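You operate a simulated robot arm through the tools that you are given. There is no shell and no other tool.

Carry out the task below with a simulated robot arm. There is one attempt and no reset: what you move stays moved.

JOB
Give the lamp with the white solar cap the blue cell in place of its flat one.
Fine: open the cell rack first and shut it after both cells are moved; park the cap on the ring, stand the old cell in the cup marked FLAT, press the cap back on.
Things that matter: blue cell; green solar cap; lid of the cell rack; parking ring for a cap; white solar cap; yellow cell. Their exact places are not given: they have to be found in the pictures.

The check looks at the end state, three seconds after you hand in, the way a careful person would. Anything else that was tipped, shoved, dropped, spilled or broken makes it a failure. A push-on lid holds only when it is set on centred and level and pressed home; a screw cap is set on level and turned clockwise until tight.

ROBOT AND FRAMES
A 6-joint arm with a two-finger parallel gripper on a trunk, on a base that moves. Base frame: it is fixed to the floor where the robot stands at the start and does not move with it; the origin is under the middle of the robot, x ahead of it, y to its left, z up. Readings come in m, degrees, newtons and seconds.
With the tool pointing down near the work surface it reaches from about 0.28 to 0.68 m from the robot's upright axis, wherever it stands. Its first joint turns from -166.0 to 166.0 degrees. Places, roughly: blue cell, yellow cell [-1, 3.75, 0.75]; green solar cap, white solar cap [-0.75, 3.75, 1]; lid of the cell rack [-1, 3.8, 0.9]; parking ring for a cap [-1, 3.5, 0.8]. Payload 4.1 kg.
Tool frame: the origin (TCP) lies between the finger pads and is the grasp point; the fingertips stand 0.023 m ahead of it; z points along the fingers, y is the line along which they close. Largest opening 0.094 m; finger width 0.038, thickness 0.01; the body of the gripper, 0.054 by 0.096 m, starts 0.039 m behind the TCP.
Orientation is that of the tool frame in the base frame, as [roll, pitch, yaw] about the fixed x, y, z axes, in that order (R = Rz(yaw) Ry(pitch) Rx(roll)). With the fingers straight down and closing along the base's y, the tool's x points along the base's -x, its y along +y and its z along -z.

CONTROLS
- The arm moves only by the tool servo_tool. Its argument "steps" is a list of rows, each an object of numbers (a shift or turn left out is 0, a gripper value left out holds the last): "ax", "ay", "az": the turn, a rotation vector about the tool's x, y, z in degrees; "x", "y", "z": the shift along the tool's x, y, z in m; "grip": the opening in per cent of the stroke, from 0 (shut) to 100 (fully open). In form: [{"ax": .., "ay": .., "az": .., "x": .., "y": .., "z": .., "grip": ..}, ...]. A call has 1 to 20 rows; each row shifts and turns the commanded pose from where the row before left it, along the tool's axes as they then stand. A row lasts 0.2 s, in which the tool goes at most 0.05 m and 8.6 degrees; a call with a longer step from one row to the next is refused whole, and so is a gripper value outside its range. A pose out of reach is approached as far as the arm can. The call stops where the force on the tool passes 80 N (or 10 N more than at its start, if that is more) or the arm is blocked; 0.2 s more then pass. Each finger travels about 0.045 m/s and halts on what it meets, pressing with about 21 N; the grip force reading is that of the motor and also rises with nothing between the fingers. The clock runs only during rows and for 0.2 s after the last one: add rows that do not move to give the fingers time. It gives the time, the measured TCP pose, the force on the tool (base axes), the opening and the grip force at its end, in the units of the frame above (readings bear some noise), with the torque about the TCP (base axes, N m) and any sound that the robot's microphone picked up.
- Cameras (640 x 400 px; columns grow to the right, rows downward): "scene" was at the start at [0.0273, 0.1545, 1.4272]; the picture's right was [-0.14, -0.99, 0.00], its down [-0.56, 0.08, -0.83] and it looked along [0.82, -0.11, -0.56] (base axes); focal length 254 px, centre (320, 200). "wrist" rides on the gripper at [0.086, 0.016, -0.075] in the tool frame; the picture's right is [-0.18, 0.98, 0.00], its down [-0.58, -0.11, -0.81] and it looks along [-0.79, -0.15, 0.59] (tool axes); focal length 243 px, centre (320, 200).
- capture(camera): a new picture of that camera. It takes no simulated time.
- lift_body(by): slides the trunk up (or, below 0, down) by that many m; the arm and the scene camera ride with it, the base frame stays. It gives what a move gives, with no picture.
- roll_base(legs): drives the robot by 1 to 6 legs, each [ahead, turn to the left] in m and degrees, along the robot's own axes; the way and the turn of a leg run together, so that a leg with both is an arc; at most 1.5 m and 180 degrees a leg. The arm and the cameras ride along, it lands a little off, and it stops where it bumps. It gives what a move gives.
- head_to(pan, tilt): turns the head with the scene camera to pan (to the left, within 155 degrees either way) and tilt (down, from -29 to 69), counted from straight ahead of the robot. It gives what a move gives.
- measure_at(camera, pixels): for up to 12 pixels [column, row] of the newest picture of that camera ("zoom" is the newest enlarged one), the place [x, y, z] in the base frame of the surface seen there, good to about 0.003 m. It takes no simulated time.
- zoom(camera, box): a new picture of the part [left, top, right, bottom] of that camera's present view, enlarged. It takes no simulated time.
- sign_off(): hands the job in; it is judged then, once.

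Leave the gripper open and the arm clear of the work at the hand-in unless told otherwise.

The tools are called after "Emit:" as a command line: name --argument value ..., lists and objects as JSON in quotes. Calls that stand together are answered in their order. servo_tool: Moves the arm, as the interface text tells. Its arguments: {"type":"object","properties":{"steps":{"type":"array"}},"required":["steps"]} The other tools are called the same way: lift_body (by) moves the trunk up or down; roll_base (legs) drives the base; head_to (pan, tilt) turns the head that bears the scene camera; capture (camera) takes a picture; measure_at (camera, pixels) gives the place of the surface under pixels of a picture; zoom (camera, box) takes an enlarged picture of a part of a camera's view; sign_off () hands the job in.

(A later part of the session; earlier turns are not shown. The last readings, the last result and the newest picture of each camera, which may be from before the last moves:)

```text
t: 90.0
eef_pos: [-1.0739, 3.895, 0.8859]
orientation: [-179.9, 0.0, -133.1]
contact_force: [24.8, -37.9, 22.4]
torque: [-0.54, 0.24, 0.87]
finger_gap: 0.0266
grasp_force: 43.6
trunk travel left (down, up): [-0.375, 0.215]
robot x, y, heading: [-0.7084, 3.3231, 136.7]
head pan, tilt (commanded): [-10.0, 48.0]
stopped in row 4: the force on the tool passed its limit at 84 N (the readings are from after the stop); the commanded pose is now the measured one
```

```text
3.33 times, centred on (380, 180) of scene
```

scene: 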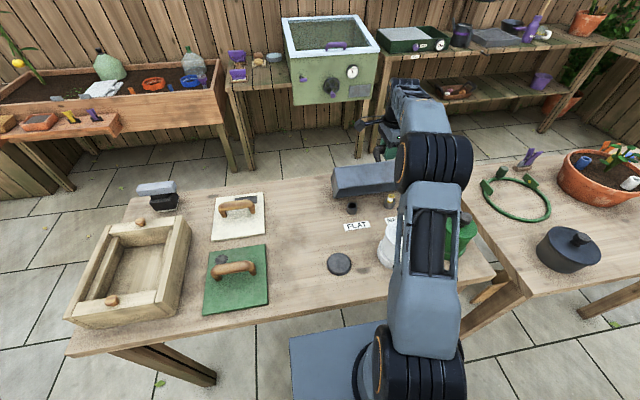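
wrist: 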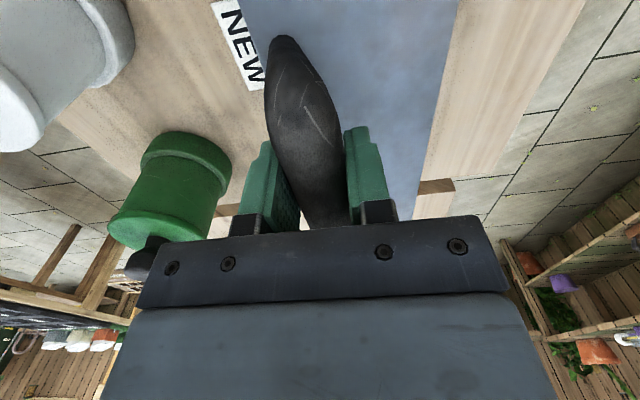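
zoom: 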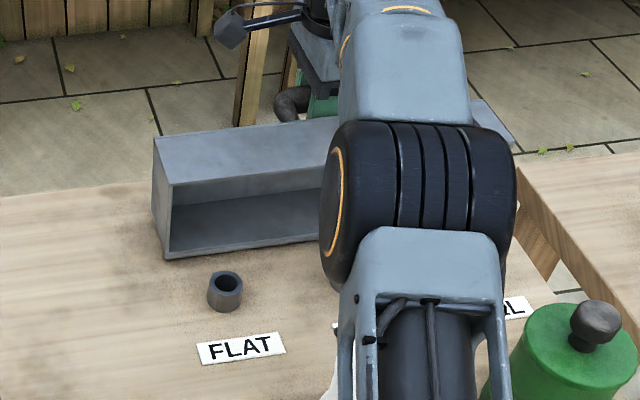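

The lid hit its stop at about 95°, past balance. I'll open the fingers just a little (to ~40 mm so the near finger doesn't touch the lid), wait, then rise straight up.

Emit:
servo_tool --steps '[{"grip": 40}, {"grip": 42}, {"grip": 42}, {}, {"z": -0.02}, {"z": -0.03}, {"z": -0.04}, {"z": -0.04}, {"z": -0.03, "y": -0.02}, {}]'

Emit:
capture --camera "scene"

Emit:
capture --camera "wrist"

```text
t: 92.2
eef_pos: [-1.0607, 3.8786, 1.0134]
orientation: [-179.8, 0.1, -133.2]
contact_force: [-0.5, 0.1, 0.6]
torque: [0.02, -0.01, 0.0]
finger_gap: 0.0397
grasp_force: 0.1
out of reach, approached as far as the arm can: row 7, 8, 9
trunk travel left (down, up): [-0.375, 0.215]
robot x, y, heading: [-0.7054, 3.321, 137.0]
head pan, tilt (commanded): [-10.0, 48.0]
```

```text
taken
```

scene: 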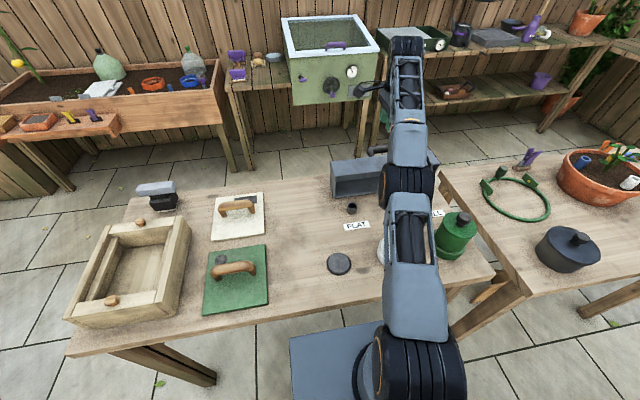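

```text
taken
```

wrist: 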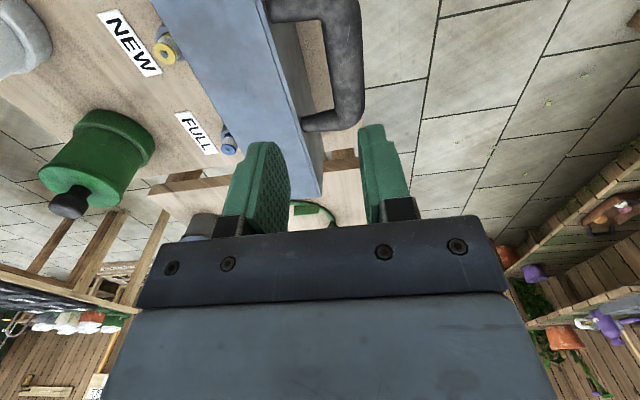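

The lid is open: the blue cell is in the FULL cup, the yellow one in NEW, and FLAT is empty. Now I bring the arm back to the left of the white lamp to look at its cap with the wrist camera.

Emit:
servo_tool --steps '[{"y": -0.0367, "x": 0.0292}, {"y": -0.0367, "x": 0.0292}, {"y": -0.0367, "x": 0.0292}, {"y": -0.0367, "x": 0.0292}, {"y": -0.0367, "x": 0.0292}, {"y": -0.0367, "x": 0.0292}, {"y": -0.0367, "x": 0.0292}, {"y": -0.0367, "x": 0.0292}, {"y": -0.0367, "x": 0.0292}, {"grip": 100}, {}, {}]'

Emit:
capture --camera "wrist"

Emit:
capture --camera "scene"

```text
t: 94.8
eef_pos: [-1.0614, 3.8794, 1.0141]
orientation: [-179.9, 0.1, -133.1]
contact_force: [0.7, 0.5, -0.4]
torque: [-0.03, 0.0, 0.03]
finger_gap: 0.094
grasp_force: 0.0
out of reach, approached as far as the arm can: row 1, 2, 3, 4, 5, 6, 7, 8, 9
trunk travel left (down, up): [-0.375, 0.215]
robot x, y, heading: [-0.7025, 3.3212, 136.8]
head pan, tilt (commanded): [-10.0, 48.0]
```

```text
taken
```

wrist: 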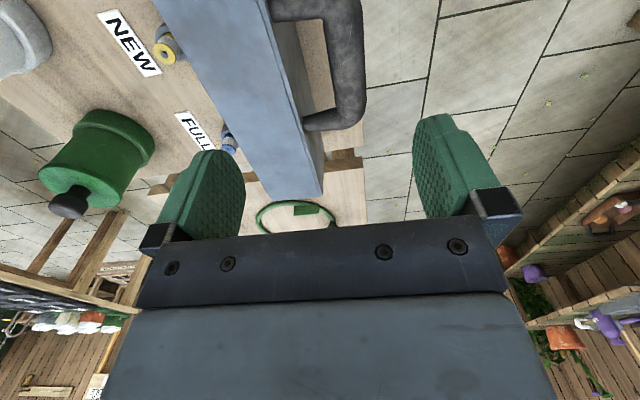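

```text
taken
```

scene: 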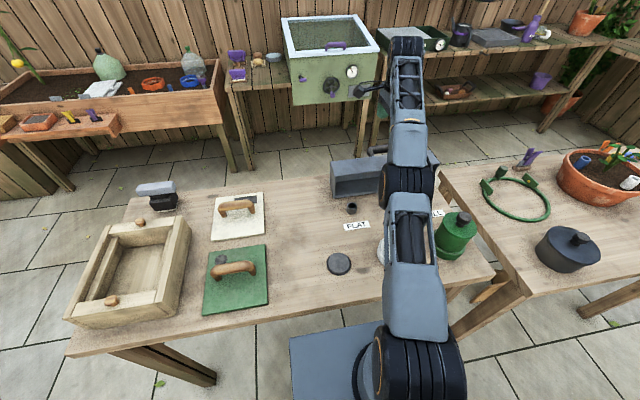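

The arm reported "out of reach" and stayed put at its stretched pose. I'll try a small step down and back to get it out of the stretched configuration.

Emit:
servo_tool --steps '[{"y": -0.02}, {}]'

```text
t: 95.4
eef_pos: [-1.0625, 3.8788, 1.0133]
orientation: [-180.0, 0.1, -133.2]
contact_force: [-0.2, -0.3, -0.7]
torque: [-0.02, -0.01, -0.01]
finger_gap: 0.0939
grasp_force: 0.1
out of reach, approached as far as the arm can: row 1
trunk travel left (down, up): [-0.375, 0.215]
robot x, y, heading: [-0.7073, 3.3199, 136.8]
head pan, tilt (commanded): [-10.0, 48.0]
```

Still refused. I'll try a small downward step (fingertips at 0.99, lid top at ~0.905, so 3 cm is safe).

Emit:
servo_tool --steps '[{"z": 0.015}, {"z": 0.015}, {}]'

```text
t: 96.2
eef_pos: [-1.0678, 3.8854, 0.988]
orientation: [-179.9, 0.2, -133.2]
contact_force: [0.0, 0.2, 0.5]
torque: [0.01, 0.02, -0.04]
finger_gap: 0.094
grasp_force: 0.1
out of reach, approached as far as the arm can: row 1, 2
trunk travel left (down, up): [-0.375, 0.215]
robot x, y, heading: [-0.7048, 3.3262, 137.0]
head pan, tilt (commanded): [-10.0, 48.0]
```

It moved down a little along a stretched-arm arc — a straight-elbow posture. Retrying a backward step now that it moved.

Emit:
servo_tool --steps '[{"y": -0.03}, {"y": -0.03}, {}]'

```text
t: 97.0
eef_pos: [-1.0678, 3.8871, 0.9877]
orientation: [-179.9, 0.1, -133.2]
contact_force: [-0.5, -0.3, -0.5]
torque: [-0.01, 0.0, 0.03]
finger_gap: 0.0938
grasp_force: 0.0
out of reach, approached as far as the arm can: row 1, 2
trunk travel left (down, up): [-0.375, 0.215]
robot x, y, heading: [-0.7039, 3.3224, 137.1]
head pan, tilt (commanded): [-10.0, 48.0]
```

I know that at this distance z≈0.936 was reachable. I'll step down another 0.045 m (fingertips to about 0.92, still above the lid edge 0.905).

Emit:
servo_tool --steps '[{"z": 0.02}, {"z": 0.025}, {}]'

```text
t: 97.8
eef_pos: [-1.0742, 3.8975, 0.9471]
orientation: [-179.8, 0.2, -133.3]
contact_force: [-0.6, 0.7, -0.1]
torque: [0.02, 0.01, 0.04]
finger_gap: 0.094
grasp_force: 0.1
out of reach, approached as far as the arm can: row 1, 2
trunk travel left (down, up): [-0.375, 0.215]
robot x, y, heading: [-0.7091, 3.3241, 136.8]
head pan, tilt (commanded): [-10.0, 48.0]
```

Still flagged. I'll try tilting the tool slightly so the fingers point outward (negative ax), which needs the wrist to come inward and should bend the elbow.

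Emit:
servo_tool --steps '[{"ax": -6, "z": -0.005}, {"ax": -6, "z": -0.005}, {}]'

```text
t: 98.6
eef_pos: [-1.0898, 3.924, 0.967]
orientation: [168.1, 0.1, -133.2]
contact_force: [-0.6, 0.2, -0.7]
torque: [0.01, -0.01, -0.01]
finger_gap: 0.0938
grasp_force: 0.0
out of reach, approached as far as the arm can: row 1, 2
trunk travel left (down, up): [-0.375, 0.215]
robot x, y, heading: [-0.7053, 3.3241, 136.9]
head pan, tilt (commanded): [-10.0, 48.0]
```

The tool tilted 12° outward. Trying a larger inward (−y) step from this posture.

Emit:
servo_tool --steps '[{"y": -0.045}, {"y": -0.045}, {}]'

```text
t: 99.4
eef_pos: [-1.0237, 3.8621, 0.9506]
orientation: [167.9, 0.3, -133.2]
contact_force: [0.9, -0.9, -0.1]
torque: [0.04, 0.04, -0.01]
finger_gap: 0.0943
grasp_force: 0.1
out of reach, approached as far as the arm can: row 1
trunk travel left (down, up): [-0.375, 0.215]
robot x, y, heading: [-0.7048, 3.3229, 136.6]
head pan, tilt (commanded): [-10.0, 48.0]
```

It escaped the stretched posture. Now moving inward and up away from the lid, then straightening the tool to vertical.

Emit:
servo_tool --steps '[{"y": -0.0252, "z": -0.0258}, {"y": -0.0252, "z": -0.0258}, {"y": -0.0252, "z": -0.0258}, {"y": -0.0252, "z": -0.0258}, {"ax": 6, "y": -0.02}, {"ax": 6, "y": -0.02}, {}]'

Emit:
capture --camera "scene"

```text
t: 101.0
eef_pos: [-0.911, 3.7526, 1.0225]
orientation: [180.0, 0.1, -133.3]
contact_force: [-0.7, 0.1, -0.4]
torque: [-0.05, -0.02, -0.02]
finger_gap: 0.0939
grasp_force: 0.0
trunk travel left (down, up): [-0.375, 0.215]
robot x, y, heading: [-0.7061, 3.3243, 136.5]
head pan, tilt (commanded): [-10.0, 48.0]
```

```text
taken
```

scene: 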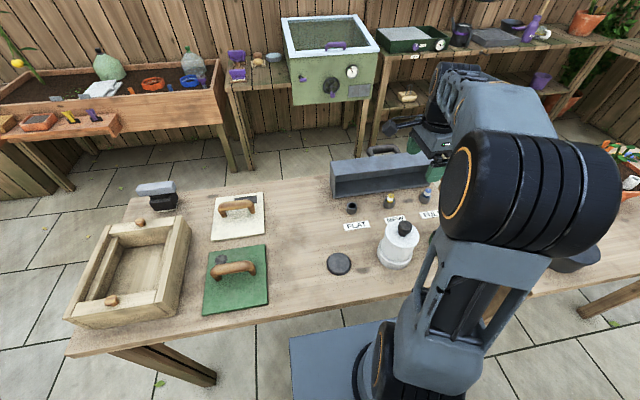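

Lid is open and standing; all three cups are visible. Now moving to the left of the white lamp to look at its cap.

Emit:
servo_tool --steps '[{"y": -0.0193, "x": 0.039}, {"y": -0.0193, "x": 0.039}, {"y": -0.0193, "x": 0.039}, {"y": -0.0193, "x": 0.039}, {"y": -0.0193, "x": 0.039}, {"y": -0.0193, "x": 0.039}, {"y": -0.0193, "x": 0.039}, {}]'

Emit:
capture --camera "wrist"

Emit:
zoom --camera "scene" --box '[310, 140, 480, 280]'

```text
t: 102.8
eef_pos: [-0.9985, 3.4626, 1.0205]
orientation: [180.0, 0.1, -133.3]
contact_force: [-0.5, -0.3, 0.6]
torque: [0.01, 0.01, -0.01]
finger_gap: 0.0942
grasp_force: 0.1
trunk travel left (down, up): [-0.375, 0.215]
robot x, y, heading: [-0.7071, 3.3231, 137.0]
head pan, tilt (commanded): [-10.0, 48.0]
```

```text
taken
```

wrist: 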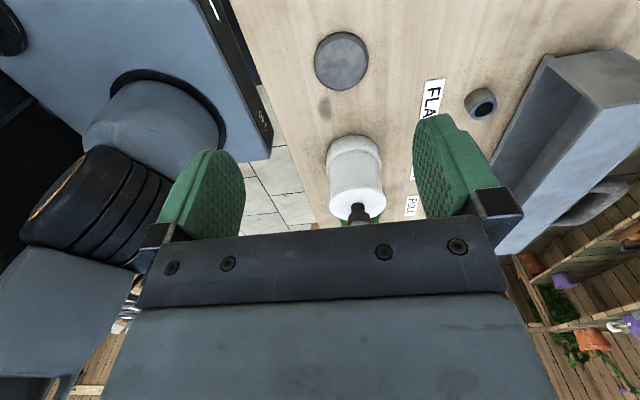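

```text
2.86 times, centred on (395, 210) of scene
```

zoom: 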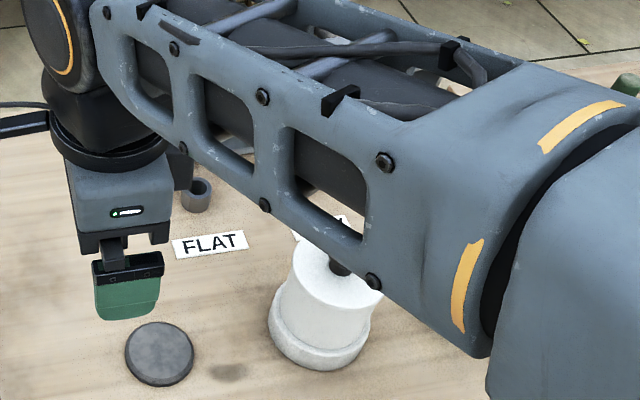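

Zooming the wrist camera on the lamp and the parking disc.

Emit:
zoom --camera "wrist" --box '[290, 20, 500, 230]'

Emit:
measure_at --camera "wrist" --pixels '[[341, 62], [341, 40], [341, 85], [316, 62], [366, 62], [357, 200], [358, 215], [340, 190], [330, 160], [379, 160], [354, 142], [383, 195]]'

```text
1.90 times, centred on (395, 125) of wrist
```

zoom: 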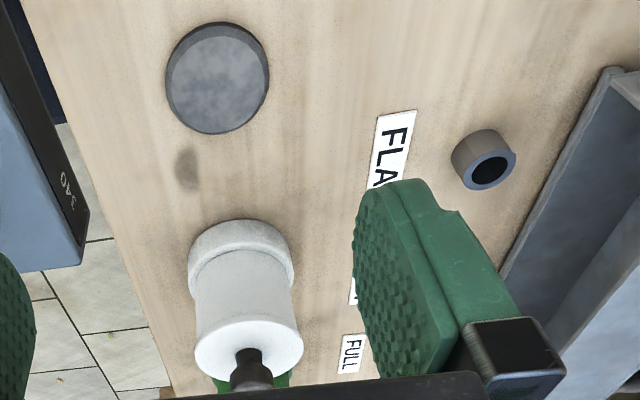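

```text
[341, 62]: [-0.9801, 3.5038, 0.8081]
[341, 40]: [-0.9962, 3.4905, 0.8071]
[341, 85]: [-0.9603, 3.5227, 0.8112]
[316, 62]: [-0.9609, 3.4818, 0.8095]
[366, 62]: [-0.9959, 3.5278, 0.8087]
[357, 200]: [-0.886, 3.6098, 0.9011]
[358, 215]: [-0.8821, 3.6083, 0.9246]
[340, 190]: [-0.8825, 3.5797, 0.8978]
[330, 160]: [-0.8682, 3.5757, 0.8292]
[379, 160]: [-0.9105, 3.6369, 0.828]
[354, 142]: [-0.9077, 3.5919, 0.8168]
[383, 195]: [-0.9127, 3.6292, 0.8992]
```

I want to see exactly where cap and lamp body separate. Lowering the tool 0.08 m for a flatter view and zooming.

Emit:
servo_tool --steps '[{"z": 0.04, "x": 0.02}, {"z": 0.04, "x": 0.02}, {}]'

Emit:
zoom --camera "wrist" --box '[240, 40, 480, 240]'

```text
t: 103.6
eef_pos: [-1.0246, 3.4331, 0.9427]
orientation: [-179.8, 0.2, -133.2]
contact_force: [0.1, 0.2, -0.8]
torque: [0.03, -0.04, 0.01]
finger_gap: 0.0939
grasp_force: 0.1
trunk travel left (down, up): [-0.375, 0.215]
robot x, y, heading: [-0.7068, 3.322, 136.9]
head pan, tilt (commanded): [-10.0, 48.0]
```

```text
2.00 times, centred on (360, 140) of wrist
```

zoom: 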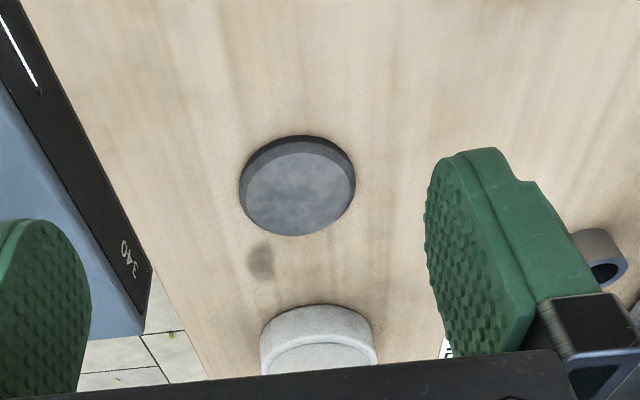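

That view is too steep. I'll zoom the scene camera tightly on the white lamp instead.

Emit:
zoom --camera "scene" --box '[370, 210, 430, 275]'

Emit:
capture --camera "scene"

```text
6.15 times, centred on (400, 242) of scene
```

zoom: 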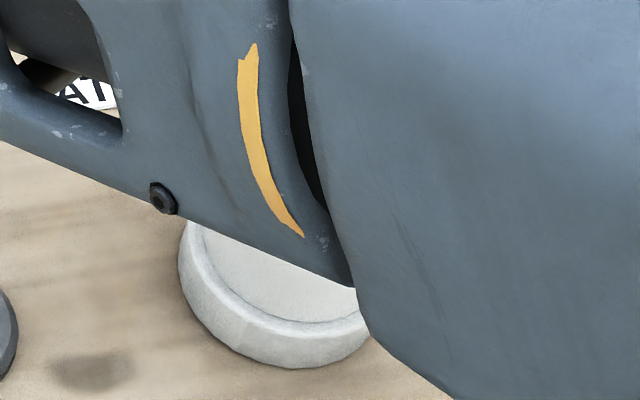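

```text
taken
```

scene: 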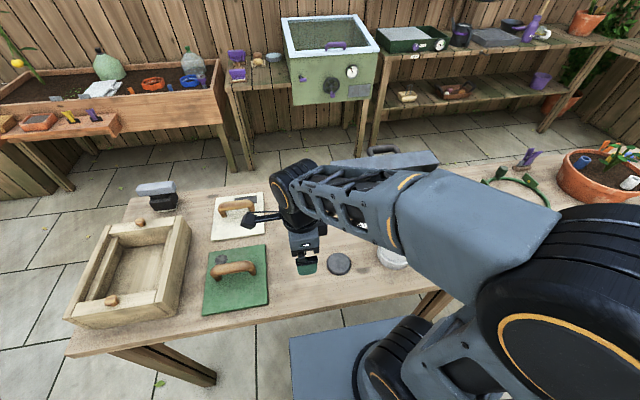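

The arm blocks the scene view. I'll raise the tool to z≈1.09 so the wrist camera can see the whole lamp including knob.

Emit:
servo_tool --steps '[{"z": -0.045}, {"z": -0.045}, {"z": -0.045}, {"z": -0.02}, {}]'

Emit:
zoom --camera "wrist" --box '[250, 50, 460, 240]'

```text
t: 104.8
eef_pos: [-1.0241, 3.4322, 1.0973]
orientation: [-179.8, 0.2, -133.3]
contact_force: [0.0, -0.3, 0.0]
torque: [-0.02, -0.01, 0.0]
finger_gap: 0.094
grasp_force: 0.1
trunk travel left (down, up): [-0.375, 0.215]
robot x, y, heading: [-0.707, 3.3226, 136.8]
head pan, tilt (commanded): [-10.0, 48.0]
```

```text
2.11 times, centred on (355, 145) of wrist
```

zoom: 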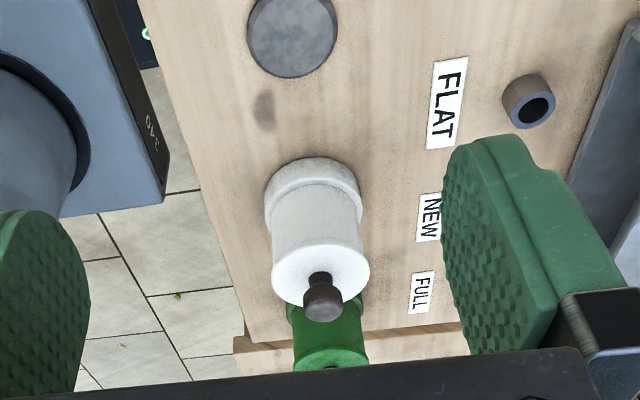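

Now the knob and cap top are fully visible. Measuring knob head, neck and the cap rim.

Emit:
measure_at --camera "zoom" --pixels '[[322, 308], [308, 303], [338, 303], [320, 280], [283, 275], [360, 270], [320, 255], [300, 292], [318, 225], [276, 270], [366, 268], [320, 175]]'

```text
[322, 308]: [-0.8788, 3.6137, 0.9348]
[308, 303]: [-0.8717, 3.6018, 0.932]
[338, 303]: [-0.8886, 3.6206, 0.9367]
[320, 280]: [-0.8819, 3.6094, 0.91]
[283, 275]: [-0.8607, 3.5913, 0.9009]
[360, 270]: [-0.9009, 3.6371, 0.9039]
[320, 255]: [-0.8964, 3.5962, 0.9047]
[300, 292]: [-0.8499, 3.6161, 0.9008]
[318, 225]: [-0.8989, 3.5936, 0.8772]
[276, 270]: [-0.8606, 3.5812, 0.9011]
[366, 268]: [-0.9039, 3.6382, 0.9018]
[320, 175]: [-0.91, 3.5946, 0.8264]
```

The lamp axis is at about (-0.8737,3.6195): knob head ≈27 mm wide with top at z≈0.936, cap top z≈0.905. Parking disc centre ≈(-0.978,3.506). Moving above the knob.

Emit:
servo_tool --steps '[{"x": -0.0399, "y": 0.0032}, {"x": -0.0399, "y": 0.0032}, {"x": -0.0399, "y": 0.0032}, {"x": -0.0399, "y": 0.0032}, {"x": -0.0399, "y": 0.0032}, {"x": -0.0399, "y": 0.003}, {"z": 0.04}, {"z": 0.04}, {"z": 0.02}, {}]'

Emit:
capture --camera "scene"

Emit:
capture --camera "wrist"

```text
t: 107.0
eef_pos: [-0.8763, 3.622, 0.9981]
orientation: [-180.0, 0.1, -133.1]
contact_force: [-0.1, 0.1, 0.1]
torque: [-0.03, 0.0, -0.01]
finger_gap: 0.0939
grasp_force: 0.1
trunk travel left (down, up): [-0.375, 0.215]
robot x, y, heading: [-0.7057, 3.3222, 136.7]
head pan, tilt (commanded): [-10.0, 48.0]
```

```text
taken
```

scene: 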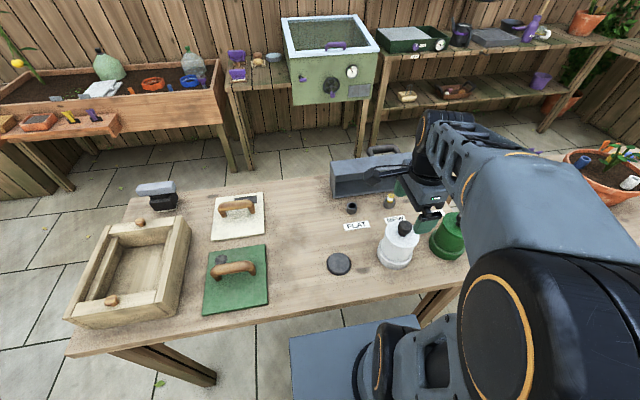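

```text
taken
```

wrist: 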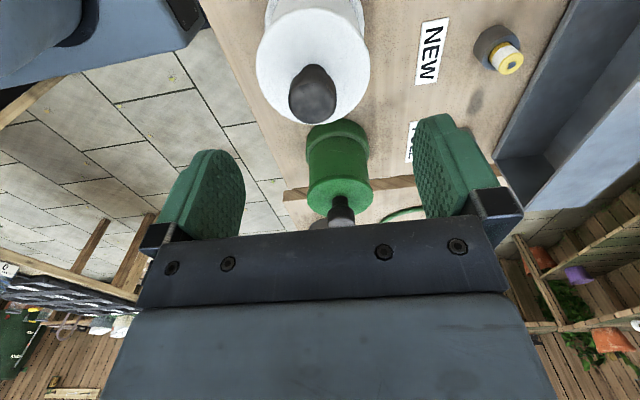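

The knob is at (312,95) in the wrist view, slightly toward the robot from the TCP line. Measuring it for fine alignment, and zooming in the scene camera on the lamp.

Emit:
measure_at --camera "wrist" --pixels '[[291, 100], [334, 100], [312, 110], [312, 120], [312, 72], [312, 90], [260, 50], [366, 50], [258, 70], [369, 70]]'

Emit:
zoom --camera "scene" --box '[365, 205, 475, 275]'

```text
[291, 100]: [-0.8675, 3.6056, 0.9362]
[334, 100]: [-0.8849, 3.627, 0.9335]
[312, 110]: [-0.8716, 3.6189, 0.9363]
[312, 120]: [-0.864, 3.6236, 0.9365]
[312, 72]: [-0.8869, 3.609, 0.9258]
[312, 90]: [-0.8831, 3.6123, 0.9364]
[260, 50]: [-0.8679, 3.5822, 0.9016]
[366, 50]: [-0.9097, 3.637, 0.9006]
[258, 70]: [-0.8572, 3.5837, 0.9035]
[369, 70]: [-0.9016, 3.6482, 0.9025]
```

```text
5.71 times, centred on (420, 240) of scene
```

zoom: 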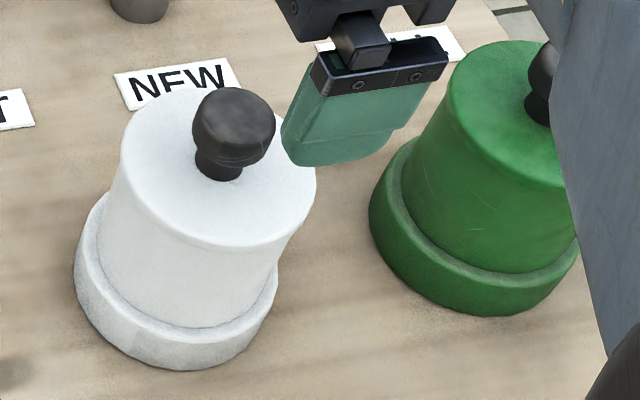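

Knob centre ≈(-0.8758,3.6169), about 27 mm wide. I'll correct by −4 mm in y and +3 mm in x, descend to TCP z≈0.932 (fingertips just above cap plate), and close.

Emit:
servo_tool --steps '[{"x": 0.003, "y": -0.004}, {"z": 0.033}, {"z": 0.033}, {}, {"grip": 0}, {"grip": 0}, {"grip": 0}, {"grip": 0}, {"grip": 0}, {"grip": 0}]'

Emit:
capture --camera "wrist"

Emit:
zoom --camera "scene" --box '[365, 195, 475, 275]'

```text
t: 109.2
eef_pos: [-0.874, 3.6137, 0.9318]
orientation: [-180.0, 0.1, -133.2]
contact_force: [-0.3, 0.5, 0.0]
torque: [-0.08, -0.02, -0.03]
finger_gap: 0.0289
grasp_force: 21.3
trunk travel left (down, up): [-0.375, 0.215]
robot x, y, heading: [-0.7045, 3.3201, 136.7]
head pan, tilt (commanded): [-10.0, 48.0]
```

```text
taken
```

wrist: 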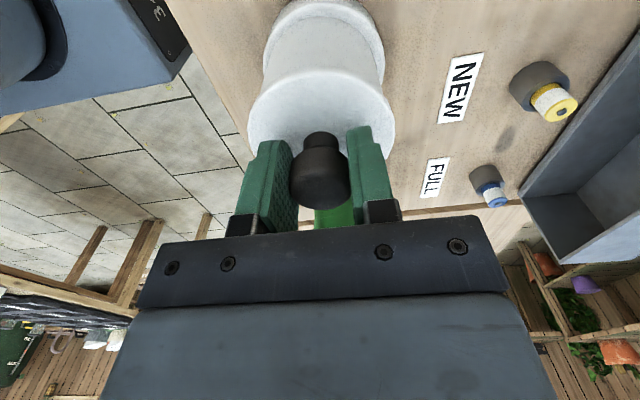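

```text
5.00 times, centred on (420, 235) of scene
```

zoom: 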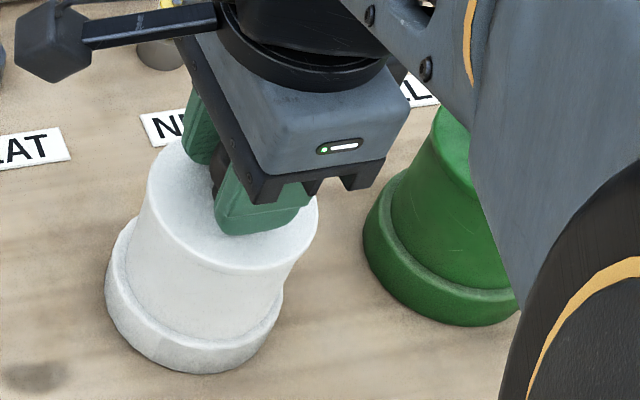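

Knob is gripped (gap 28.9 mm). Now pulling straight up slowly, watching the force.

Emit:
servo_tool --steps '[{}, {"z": -0.003}, {"z": -0.003}, {"z": -0.004}, {"z": -0.005}, {}]'

Emit:
capture --camera "wrist"

Emit:
zoom --camera "scene" --box '[365, 195, 475, 275]'

```text
t: 110.6
eef_pos: [-0.874, 3.6178, 0.9458]
orientation: [180.0, 0.1, -133.3]
contact_force: [-0.9, 0.9, -0.7]
torque: [-0.01, 0.0, 0.0]
finger_gap: 0.0289
grasp_force: 21.0
trunk travel left (down, up): [-0.375, 0.215]
robot x, y, heading: [-0.7033, 3.3216, 136.8]
head pan, tilt (commanded): [-10.0, 48.0]
```

```text
taken
```

wrist: 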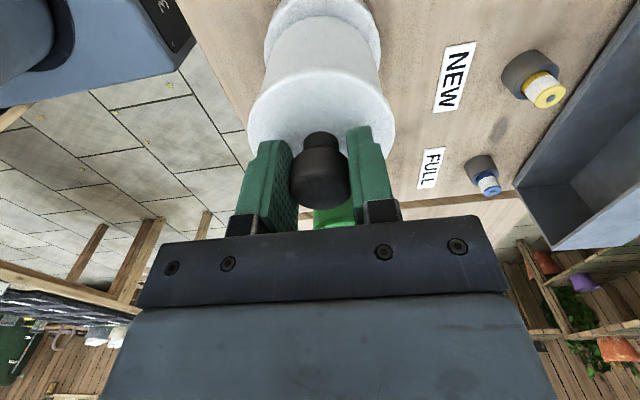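

```text
5.00 times, centred on (420, 235) of scene
```

zoom: 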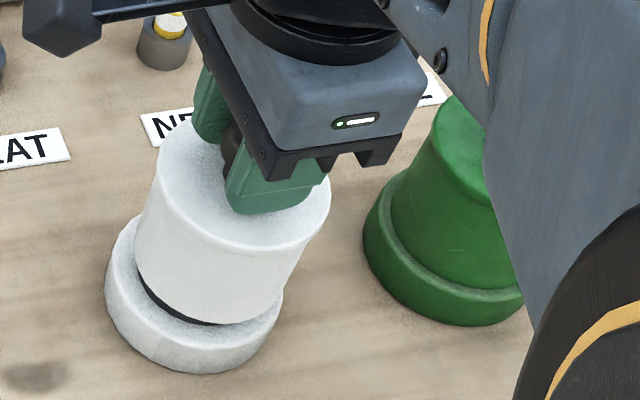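

The entire upper white cylinder is the cap; it's coming off the white base, revealing a dark spigot. Continuing up 0.11 m.

Emit:
servo_tool --steps '[{"z": -0.01}, {"z": -0.02}, {"z": -0.03}, {"z": -0.03}, {"z": -0.03}, {}]'

Emit:
capture --camera "wrist"

Emit:
zoom --camera "scene" --box '[325, 155, 485, 285]'

```text
t: 112.0
eef_pos: [-0.8744, 3.6155, 1.0658]
orientation: [180.0, 0.1, -133.3]
contact_force: [0.1, 0.5, -0.3]
torque: [0.01, 0.0, 0.0]
finger_gap: 0.0289
grasp_force: 21.5
trunk travel left (down, up): [-0.375, 0.215]
robot x, y, heading: [-0.7057, 3.3232, 136.7]
head pan, tilt (commanded): [-10.0, 48.0]
```

```text
taken
```

wrist: 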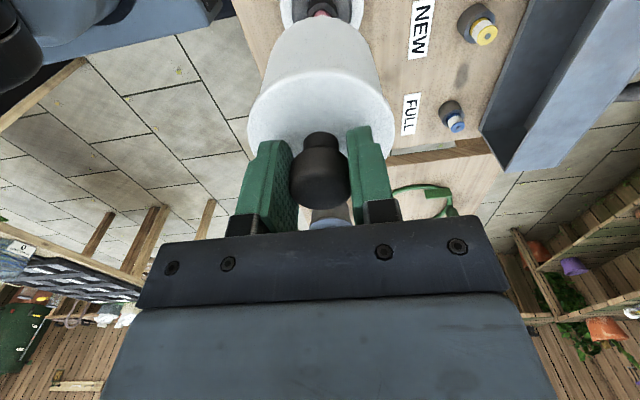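

```text
3.08 times, centred on (405, 220) of scene
```

zoom: 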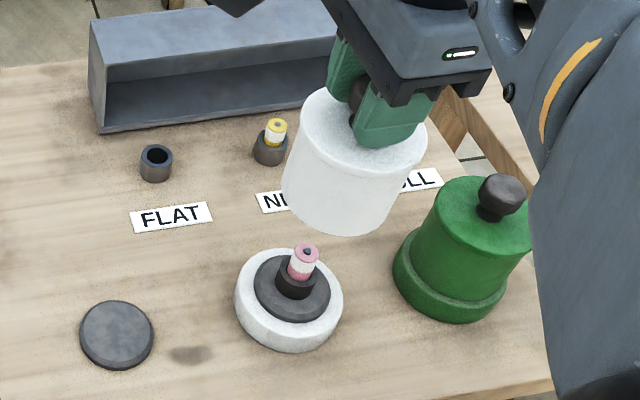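

The flat cell (pink) stands in a dark socket in the lamp base at zoom (303,262); the cap is a hollow shell. Measuring the spigot, cell, cap's lower rim, and the parking disc.

Emit:
measure_at --camera "zoom" --pixels '[[345, 232], [306, 250], [300, 272], [296, 290], [275, 305], [318, 305], [250, 300], [290, 342], [115, 330], [115, 303], [82, 340], [150, 330]]'

Emit:
zoom --camera "scene" --box '[380, 225, 420, 275]'

```text
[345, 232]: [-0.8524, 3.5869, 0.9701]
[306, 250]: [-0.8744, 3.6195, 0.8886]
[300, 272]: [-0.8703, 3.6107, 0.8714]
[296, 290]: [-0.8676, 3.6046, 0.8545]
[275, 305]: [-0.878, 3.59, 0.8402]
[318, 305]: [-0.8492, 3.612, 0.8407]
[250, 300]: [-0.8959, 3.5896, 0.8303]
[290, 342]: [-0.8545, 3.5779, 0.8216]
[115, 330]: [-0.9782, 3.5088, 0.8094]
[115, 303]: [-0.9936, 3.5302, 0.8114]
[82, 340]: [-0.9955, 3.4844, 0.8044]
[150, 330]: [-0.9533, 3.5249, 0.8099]
```

```text
8.00 times, centred on (400, 250) of scene
```

zoom: 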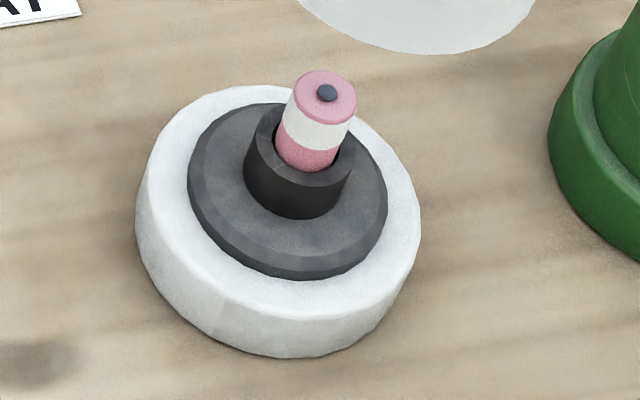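

Now a precise look at the parking disc to find its centre.

Emit:
zoom --camera "scene" --box '[318, 240, 358, 285]'

```text
8.89 times, centred on (338, 262) of scene
```

zoom: 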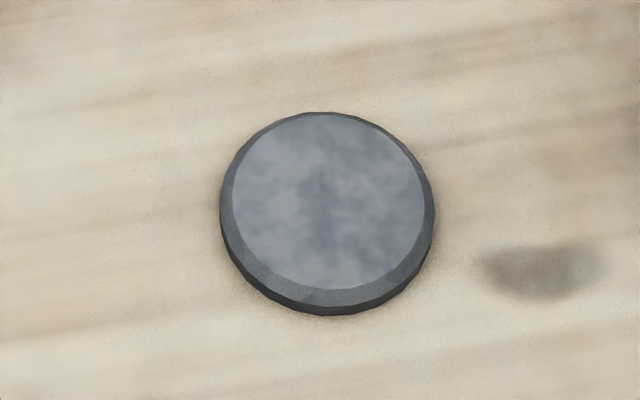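

Emit:
measure_at --camera "zoom" --pixels '[[328, 202], [237, 200], [420, 200], [325, 118], [330, 285], [222, 200], [434, 200], [323, 114], [332, 312], [265, 140], [395, 265], [390, 140]]'

```text
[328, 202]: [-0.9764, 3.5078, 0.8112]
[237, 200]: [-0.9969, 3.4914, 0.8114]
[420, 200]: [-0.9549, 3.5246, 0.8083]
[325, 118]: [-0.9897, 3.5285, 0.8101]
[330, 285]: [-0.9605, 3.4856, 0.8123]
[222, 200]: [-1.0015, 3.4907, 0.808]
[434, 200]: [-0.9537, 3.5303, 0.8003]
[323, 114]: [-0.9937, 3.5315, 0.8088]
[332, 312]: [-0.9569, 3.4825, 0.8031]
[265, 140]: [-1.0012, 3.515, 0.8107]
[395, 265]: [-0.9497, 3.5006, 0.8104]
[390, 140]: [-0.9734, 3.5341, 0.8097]
```

Disc centre ≈(-0.9756,3.5077), top z≈0.811. From the cap's position that's 0.148 m to the left. I'll move there and lower until the cap's rim is ~2 cm above the disc, then check.

Emit:
servo_tool --steps '[{"x": 0.037}, {"x": 0.037}, {"x": 0.037}, {"x": 0.037}, {}, {"z": 0.04}, {"z": 0.04}, {"z": 0.04}, {"z": 0.01}, {}]'

Emit:
zoom --camera "scene" --box '[290, 190, 400, 290]'

Emit:
capture --camera "wrist"

```text
t: 114.2
eef_pos: [-0.9753, 3.5069, 0.935]
orientation: [-180.0, 0.1, -133.3]
contact_force: [-0.2, 1.2, -0.6]
torque: [0.02, 0.0, -0.01]
finger_gap: 0.0292
grasp_force: 20.6
trunk travel left (down, up): [-0.375, 0.215]
robot x, y, heading: [-0.7054, 3.3196, 137.0]
head pan, tilt (commanded): [-10.0, 48.0]
```

```text
4.00 times, centred on (345, 240) of scene
```

zoom: 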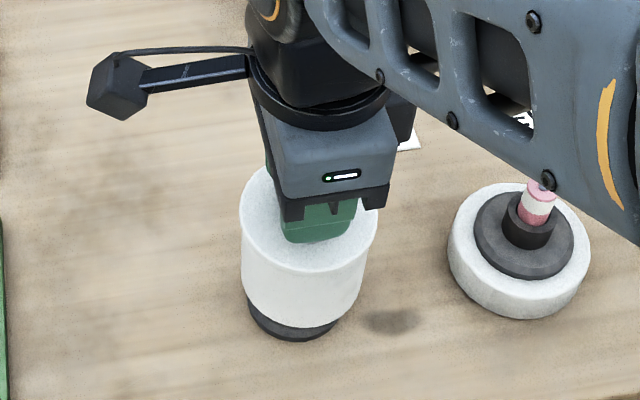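

```text
taken
```

wrist: 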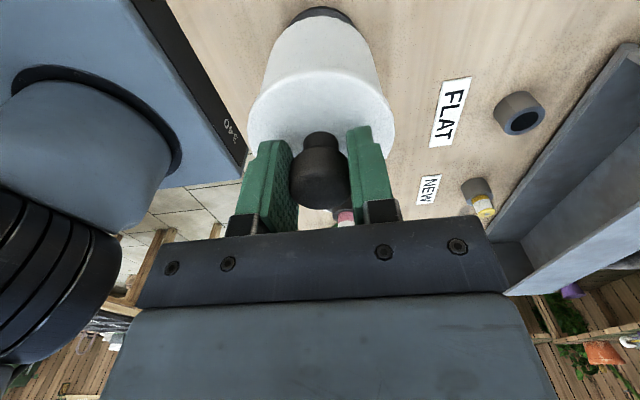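

Cap is aligned over the disc. Before lowering, I'll check the forearm's height near the standing pink cell.

Emit:
measure_at --camera "zoom" --pixels '[[560, 190], [480, 140], [620, 225], [540, 192], [255, 310], [325, 320]]'

```text
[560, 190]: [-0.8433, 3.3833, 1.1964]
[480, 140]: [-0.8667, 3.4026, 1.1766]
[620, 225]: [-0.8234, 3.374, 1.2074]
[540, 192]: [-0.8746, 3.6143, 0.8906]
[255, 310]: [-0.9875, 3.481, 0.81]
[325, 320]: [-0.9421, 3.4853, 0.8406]
```

Forearm is at z≈1.18, far above. Lowering the cap gently onto the disc.

Emit:
servo_tool --steps '[{"z": 0.006}, {"z": 0.006}, {"z": 0.005}, {"z": 0.003}, {}]'

Emit:
zoom --camera "scene" --box '[290, 190, 400, 290]'

```text
t: 115.4
eef_pos: [-0.9752, 3.5083, 0.9145]
orientation: [-179.9, 0.1, -133.2]
contact_force: [0.0, -0.5, -0.8]
torque: [0.0, 0.04, -0.02]
finger_gap: 0.0288
grasp_force: 20.7
trunk travel left (down, up): [-0.375, 0.215]
robot x, y, heading: [-0.7032, 3.3209, 136.6]
head pan, tilt (commanded): [-10.0, 48.0]
```

```text
4.00 times, centred on (345, 240) of scene
```

zoom: 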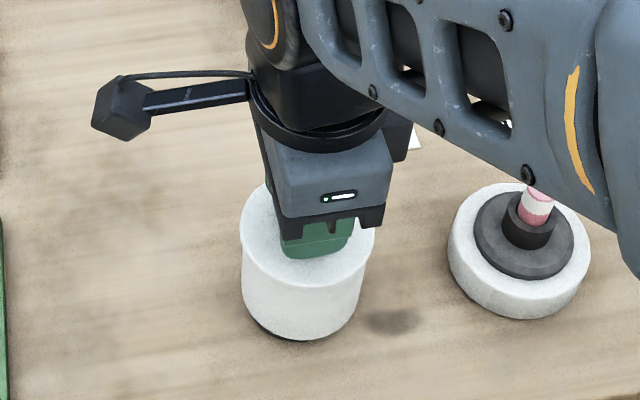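

No contact yet; the disc's rim is just disappearing inside the cap. Lowering further in 2–3 mm steps.

Emit:
servo_tool --steps '[{"z": 0.003}, {"z": 0.003}, {"z": 0.002}, {"z": 0.002}, {}]'

Emit:
zoom --camera "scene" --box '[290, 190, 400, 290]'

```text
t: 116.6
eef_pos: [-0.9729, 3.5084, 0.9063]
orientation: [-179.9, 0.0, -133.2]
contact_force: [-0.1, 0.7, -0.6]
torque: [0.04, -0.01, 0.01]
finger_gap: 0.0287
grasp_force: 20.8
trunk travel left (down, up): [-0.375, 0.215]
robot x, y, heading: [-0.7048, 3.3235, 136.8]
head pan, tilt (commanded): [-10.0, 48.0]
```

```text
4.00 times, centred on (345, 240) of scene
```

zoom: 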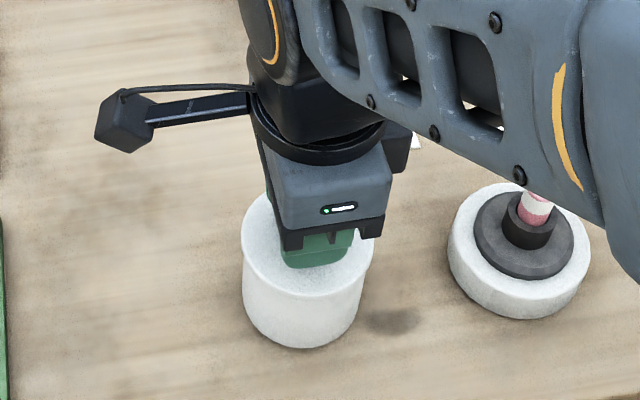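

The disc is now inside the cap; still no contact force. A few more millimetres.

Emit:
servo_tool --steps '[{"z": 0.0015}, {"z": 0.0015}, {"z": 0.0015}, {}]'

```text
t: 117.6
eef_pos: [-0.9753, 3.5077, 0.9012]
orientation: [179.9, 0.0, -133.2]
contact_force: [-1.5, -0.7, 0.8]
torque: [-0.11, 0.16, -0.01]
finger_gap: 0.0288
grasp_force: 20.7
trunk travel left (down, up): [-0.375, 0.215]
robot x, y, heading: [-0.7061, 3.3219, 136.4]
head pan, tilt (commanded): [-10.0, 48.0]
```

A slight contact torque appears, at the height expected for the rim reaching the table. One more millimetre, then release.

Emit:
servo_tool --steps '[{"z": 0.0015}, {}]'

```text
t: 118.2
eef_pos: [-0.976, 3.5079, 0.9]
orientation: [179.9, 0.1, -133.2]
contact_force: [-3.5, -5.6, 13.2]
torque: [-0.13, 0.11, -0.02]
finger_gap: 0.0286
grasp_force: 21.2
trunk travel left (down, up): [-0.375, 0.215]
robot x, y, heading: [-0.7039, 3.3225, 136.8]
head pan, tilt (commanded): [-10.0, 48.0]
```

Contact of ~13 N upward: the cap is down. Opening the fingers and rising straight up.

Emit:
servo_tool --steps '[{"z": -0.001, "grip": 60}, {"grip": 60}, {"grip": 60}, {}, {"z": -0.02}, {"z": -0.03}, {"z": -0.04}, {"z": -0.04}, {}]'

Emit:
capture --camera "scene"

Emit:
zoom --camera "scene" --box '[290, 190, 400, 290]'

```text
t: 120.2
eef_pos: [-0.9748, 3.5109, 1.0302]
orientation: [180.0, 0.1, -133.1]
contact_force: [0.9, -0.6, 0.5]
torque: [-0.01, -0.01, 0.02]
finger_gap: 0.0561
grasp_force: 0.2
trunk travel left (down, up): [-0.375, 0.215]
robot x, y, heading: [-0.7083, 3.326, 136.9]
head pan, tilt (commanded): [-10.0, 48.0]
```

```text
taken
```

scene: 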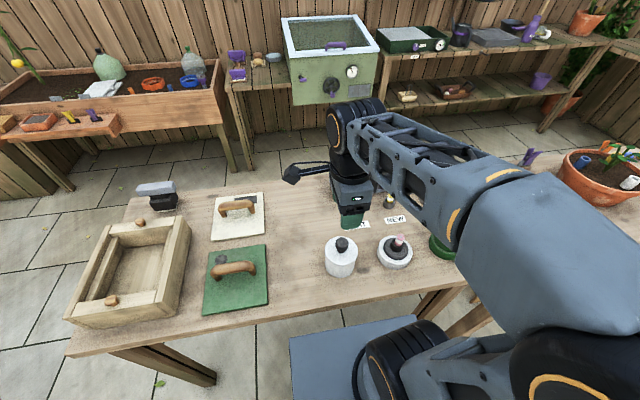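

```text
4.00 times, centred on (345, 240) of scene
```

zoom: 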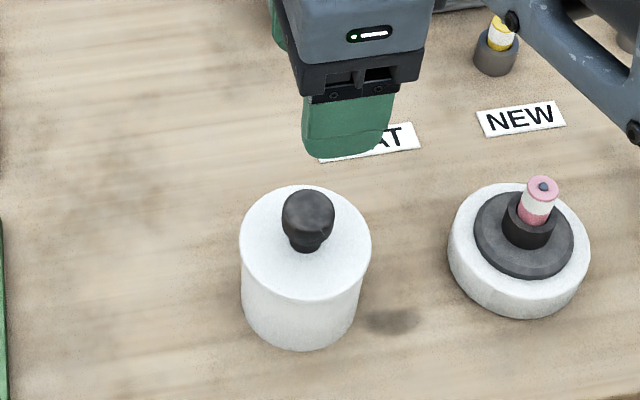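

Cap parked level on the ring. Now for the flat (pink) cell in the lamp. Wrist picture to locate it precisely.

Emit:
capture --camera "wrist"

Emit:
zoom --camera "wrist" --box '[240, 60, 460, 230]'

```text
taken
```

wrist: 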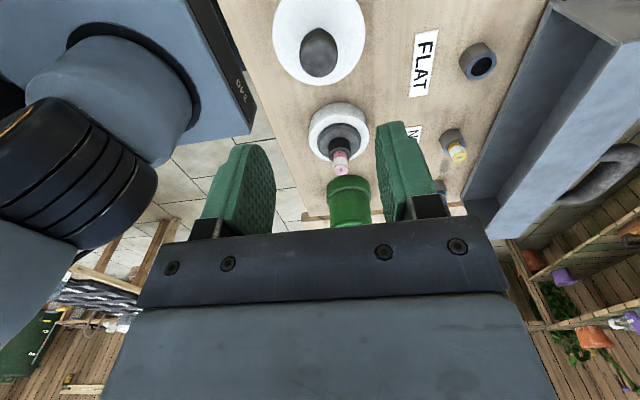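

```text
2.35 times, centred on (350, 145) of wrist
```

zoom: 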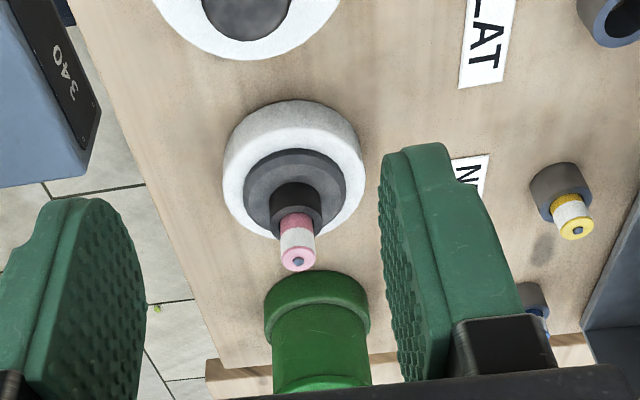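

Measuring pink cell, yellow cell, and FLAT cup.

Emit:
measure_at --camera "zoom" --pixels '[[298, 262], [284, 257], [314, 257], [298, 240], [283, 232], [314, 232], [296, 195], [577, 230], [562, 228], [590, 225], [573, 208], [560, 180]]'

Emit:
measure_at --camera "wrist" --pixels '[[483, 66], [470, 66], [496, 64], [484, 52], [482, 80], [478, 48], [484, 60], [468, 55]]'

```text
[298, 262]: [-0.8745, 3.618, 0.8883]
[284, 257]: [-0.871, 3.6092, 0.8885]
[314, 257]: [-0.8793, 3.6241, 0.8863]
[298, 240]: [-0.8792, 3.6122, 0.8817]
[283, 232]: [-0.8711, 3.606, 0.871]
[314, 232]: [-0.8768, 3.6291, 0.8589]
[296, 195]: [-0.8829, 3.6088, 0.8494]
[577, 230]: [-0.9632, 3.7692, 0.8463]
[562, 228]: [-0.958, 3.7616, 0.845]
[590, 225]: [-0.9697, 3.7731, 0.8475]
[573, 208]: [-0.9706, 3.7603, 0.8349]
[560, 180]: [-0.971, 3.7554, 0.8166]
```

```text
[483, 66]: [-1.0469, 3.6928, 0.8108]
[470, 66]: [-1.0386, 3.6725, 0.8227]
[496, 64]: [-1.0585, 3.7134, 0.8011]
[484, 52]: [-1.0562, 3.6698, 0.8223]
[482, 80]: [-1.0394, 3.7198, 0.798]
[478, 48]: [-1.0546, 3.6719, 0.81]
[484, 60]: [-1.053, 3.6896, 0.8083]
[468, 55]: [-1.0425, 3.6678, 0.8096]
```

The pink cell top is at about (-0.875,3.617,0.888), ~18 mm wide, on the lamp's axis. I'll go back right 0.148 m and down to hover just above it, then check alignment.

Emit:
servo_tool --steps '[{"x": -0.037}, {"x": -0.037}, {"x": -0.037}, {"x": -0.037}, {}, {"z": 0.04}, {"z": 0.04}, {}]'

Emit:
capture --camera "wrist"

Emit:
zoom --camera "scene" --box '[350, 180, 460, 280]'

```text
t: 122.0
eef_pos: [-0.8719, 3.6166, 0.9496]
orientation: [-179.9, 0.1, -133.2]
contact_force: [0.5, -0.2, 0.9]
torque: [-0.02, 0.01, -0.02]
finger_gap: 0.0564
grasp_force: 0.0
trunk travel left (down, up): [-0.375, 0.215]
robot x, y, heading: [-0.706, 3.3191, 136.9]
head pan, tilt (commanded): [-10.0, 48.0]
```

```text
taken
```

wrist: 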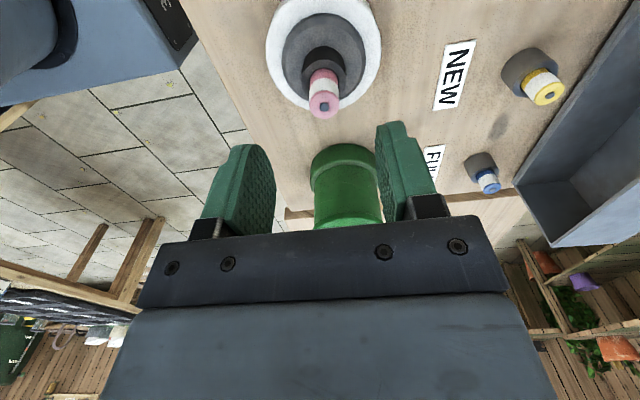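

```text
4.00 times, centred on (405, 230) of scene
```

zoom: 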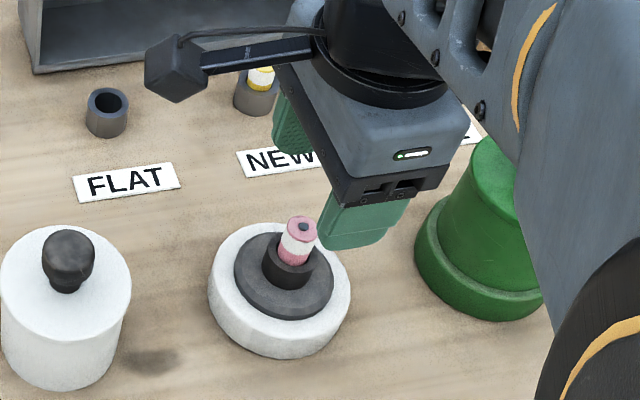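

The cell top at wrist (324,103) vs expected (320,105): nearly aligned. Small correction (+1 mm x, +2 mm y), descend 0.061 m so tips are just above the socket rim, then close.

Emit:
servo_tool --steps '[{"x": 0.001, "y": 0.002}, {"z": 0.02}, {"z": 0.02}, {"z": 0.021}, {}, {"grip": 0}, {"grip": 0}, {"grip": 0}, {"grip": 0}, {"grip": 0}, {}]'

Emit:
capture --camera "wrist"

Emit:
zoom --camera "scene" --box '[350, 180, 460, 280]'

```text
t: 124.4
eef_pos: [-0.8748, 3.616, 0.8901]
orientation: [-179.9, 0.0, -133.2]
contact_force: [8.1, -6.6, -4.2]
torque: [-0.09, 0.01, 0.0]
finger_gap: 0.0165
grasp_force: 21.1
trunk travel left (down, up): [-0.375, 0.215]
robot x, y, heading: [-0.7086, 3.3226, 137.1]
head pan, tilt (commanded): [-10.0, 48.0]
```

```text
taken
```

wrist: 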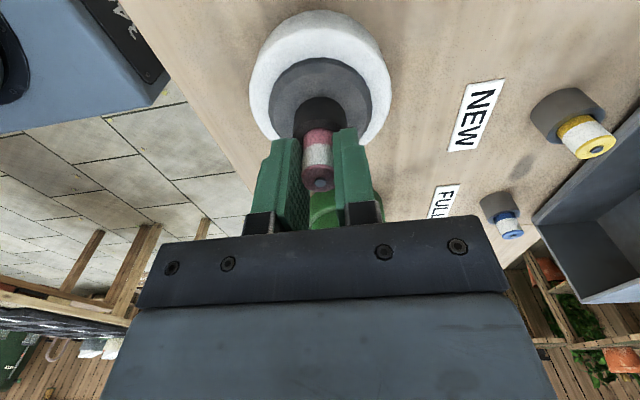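

```text
4.00 times, centred on (405, 230) of scene
```

zoom: 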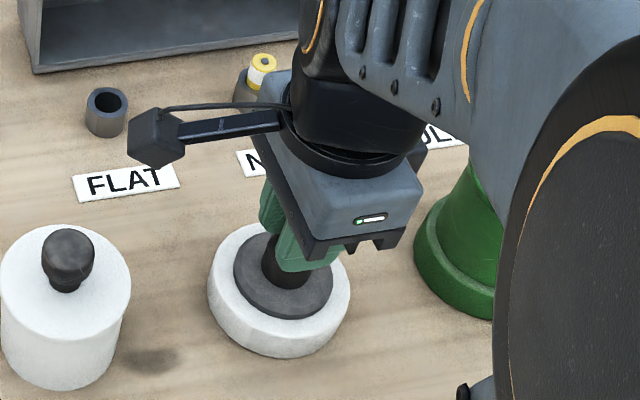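

Cell is held (gap 16.5 mm) but there's ~10 N sideways toward the robot: the TCP is slightly too far forward. Easing back 1.5 mm before pulling.

Emit:
servo_tool --steps '[{"y": -0.0015}, {}]'

```text
t: 125.0
eef_pos: [-0.8744, 3.6163, 0.8906]
orientation: [-180.0, 0.0, -133.3]
contact_force: [-0.2, 0.0, 0.0]
torque: [0.04, 0.03, 0.0]
finger_gap: 0.0166
grasp_force: 21.1
trunk travel left (down, up): [-0.375, 0.215]
robot x, y, heading: [-0.7057, 3.3248, 137.2]
head pan, tilt (commanded): [-10.0, 48.0]
```

Sideways force is gone. Now pulling the cell straight up.

Emit:
servo_tool --steps '[{"z": -0.004}, {"z": -0.006}, {"z": -0.01}, {"z": -0.02}, {"z": -0.03}, {"z": -0.04}, {}]'

Emit:
capture --camera "wrist"

Emit:
zoom --camera "scene" --box '[330, 150, 470, 280]'

```text
t: 126.6
eef_pos: [-0.8742, 3.6175, 0.999]
orientation: [180.0, 0.1, -133.2]
contact_force: [-0.1, 0.1, -0.8]
torque: [0.01, 0.02, 0.02]
finger_gap: 0.0163
grasp_force: 20.5
trunk travel left (down, up): [-0.375, 0.215]
robot x, y, heading: [-0.7072, 3.3233, 136.7]
head pan, tilt (commanded): [-10.0, 48.0]
```

```text
taken
```

wrist: 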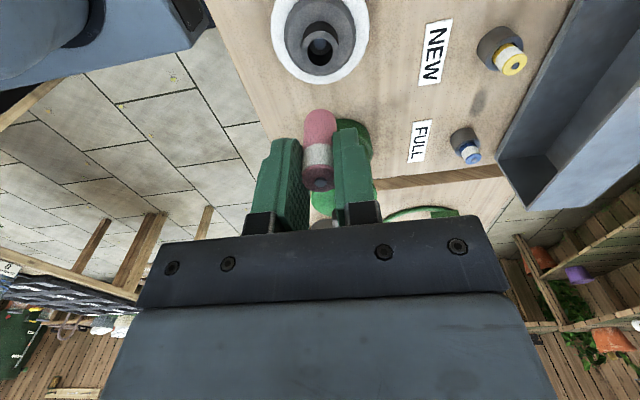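

```text
3.08 times, centred on (400, 215) of scene
```

zoom: 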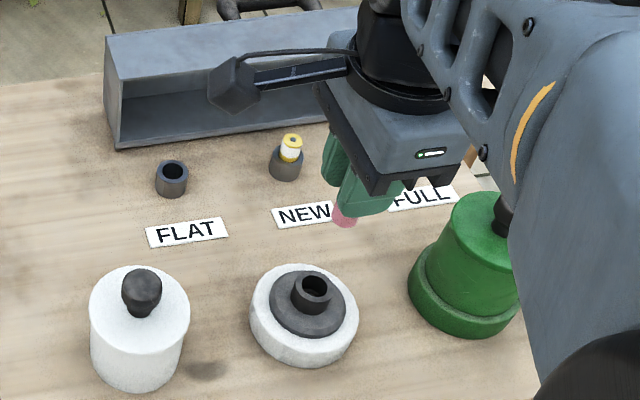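

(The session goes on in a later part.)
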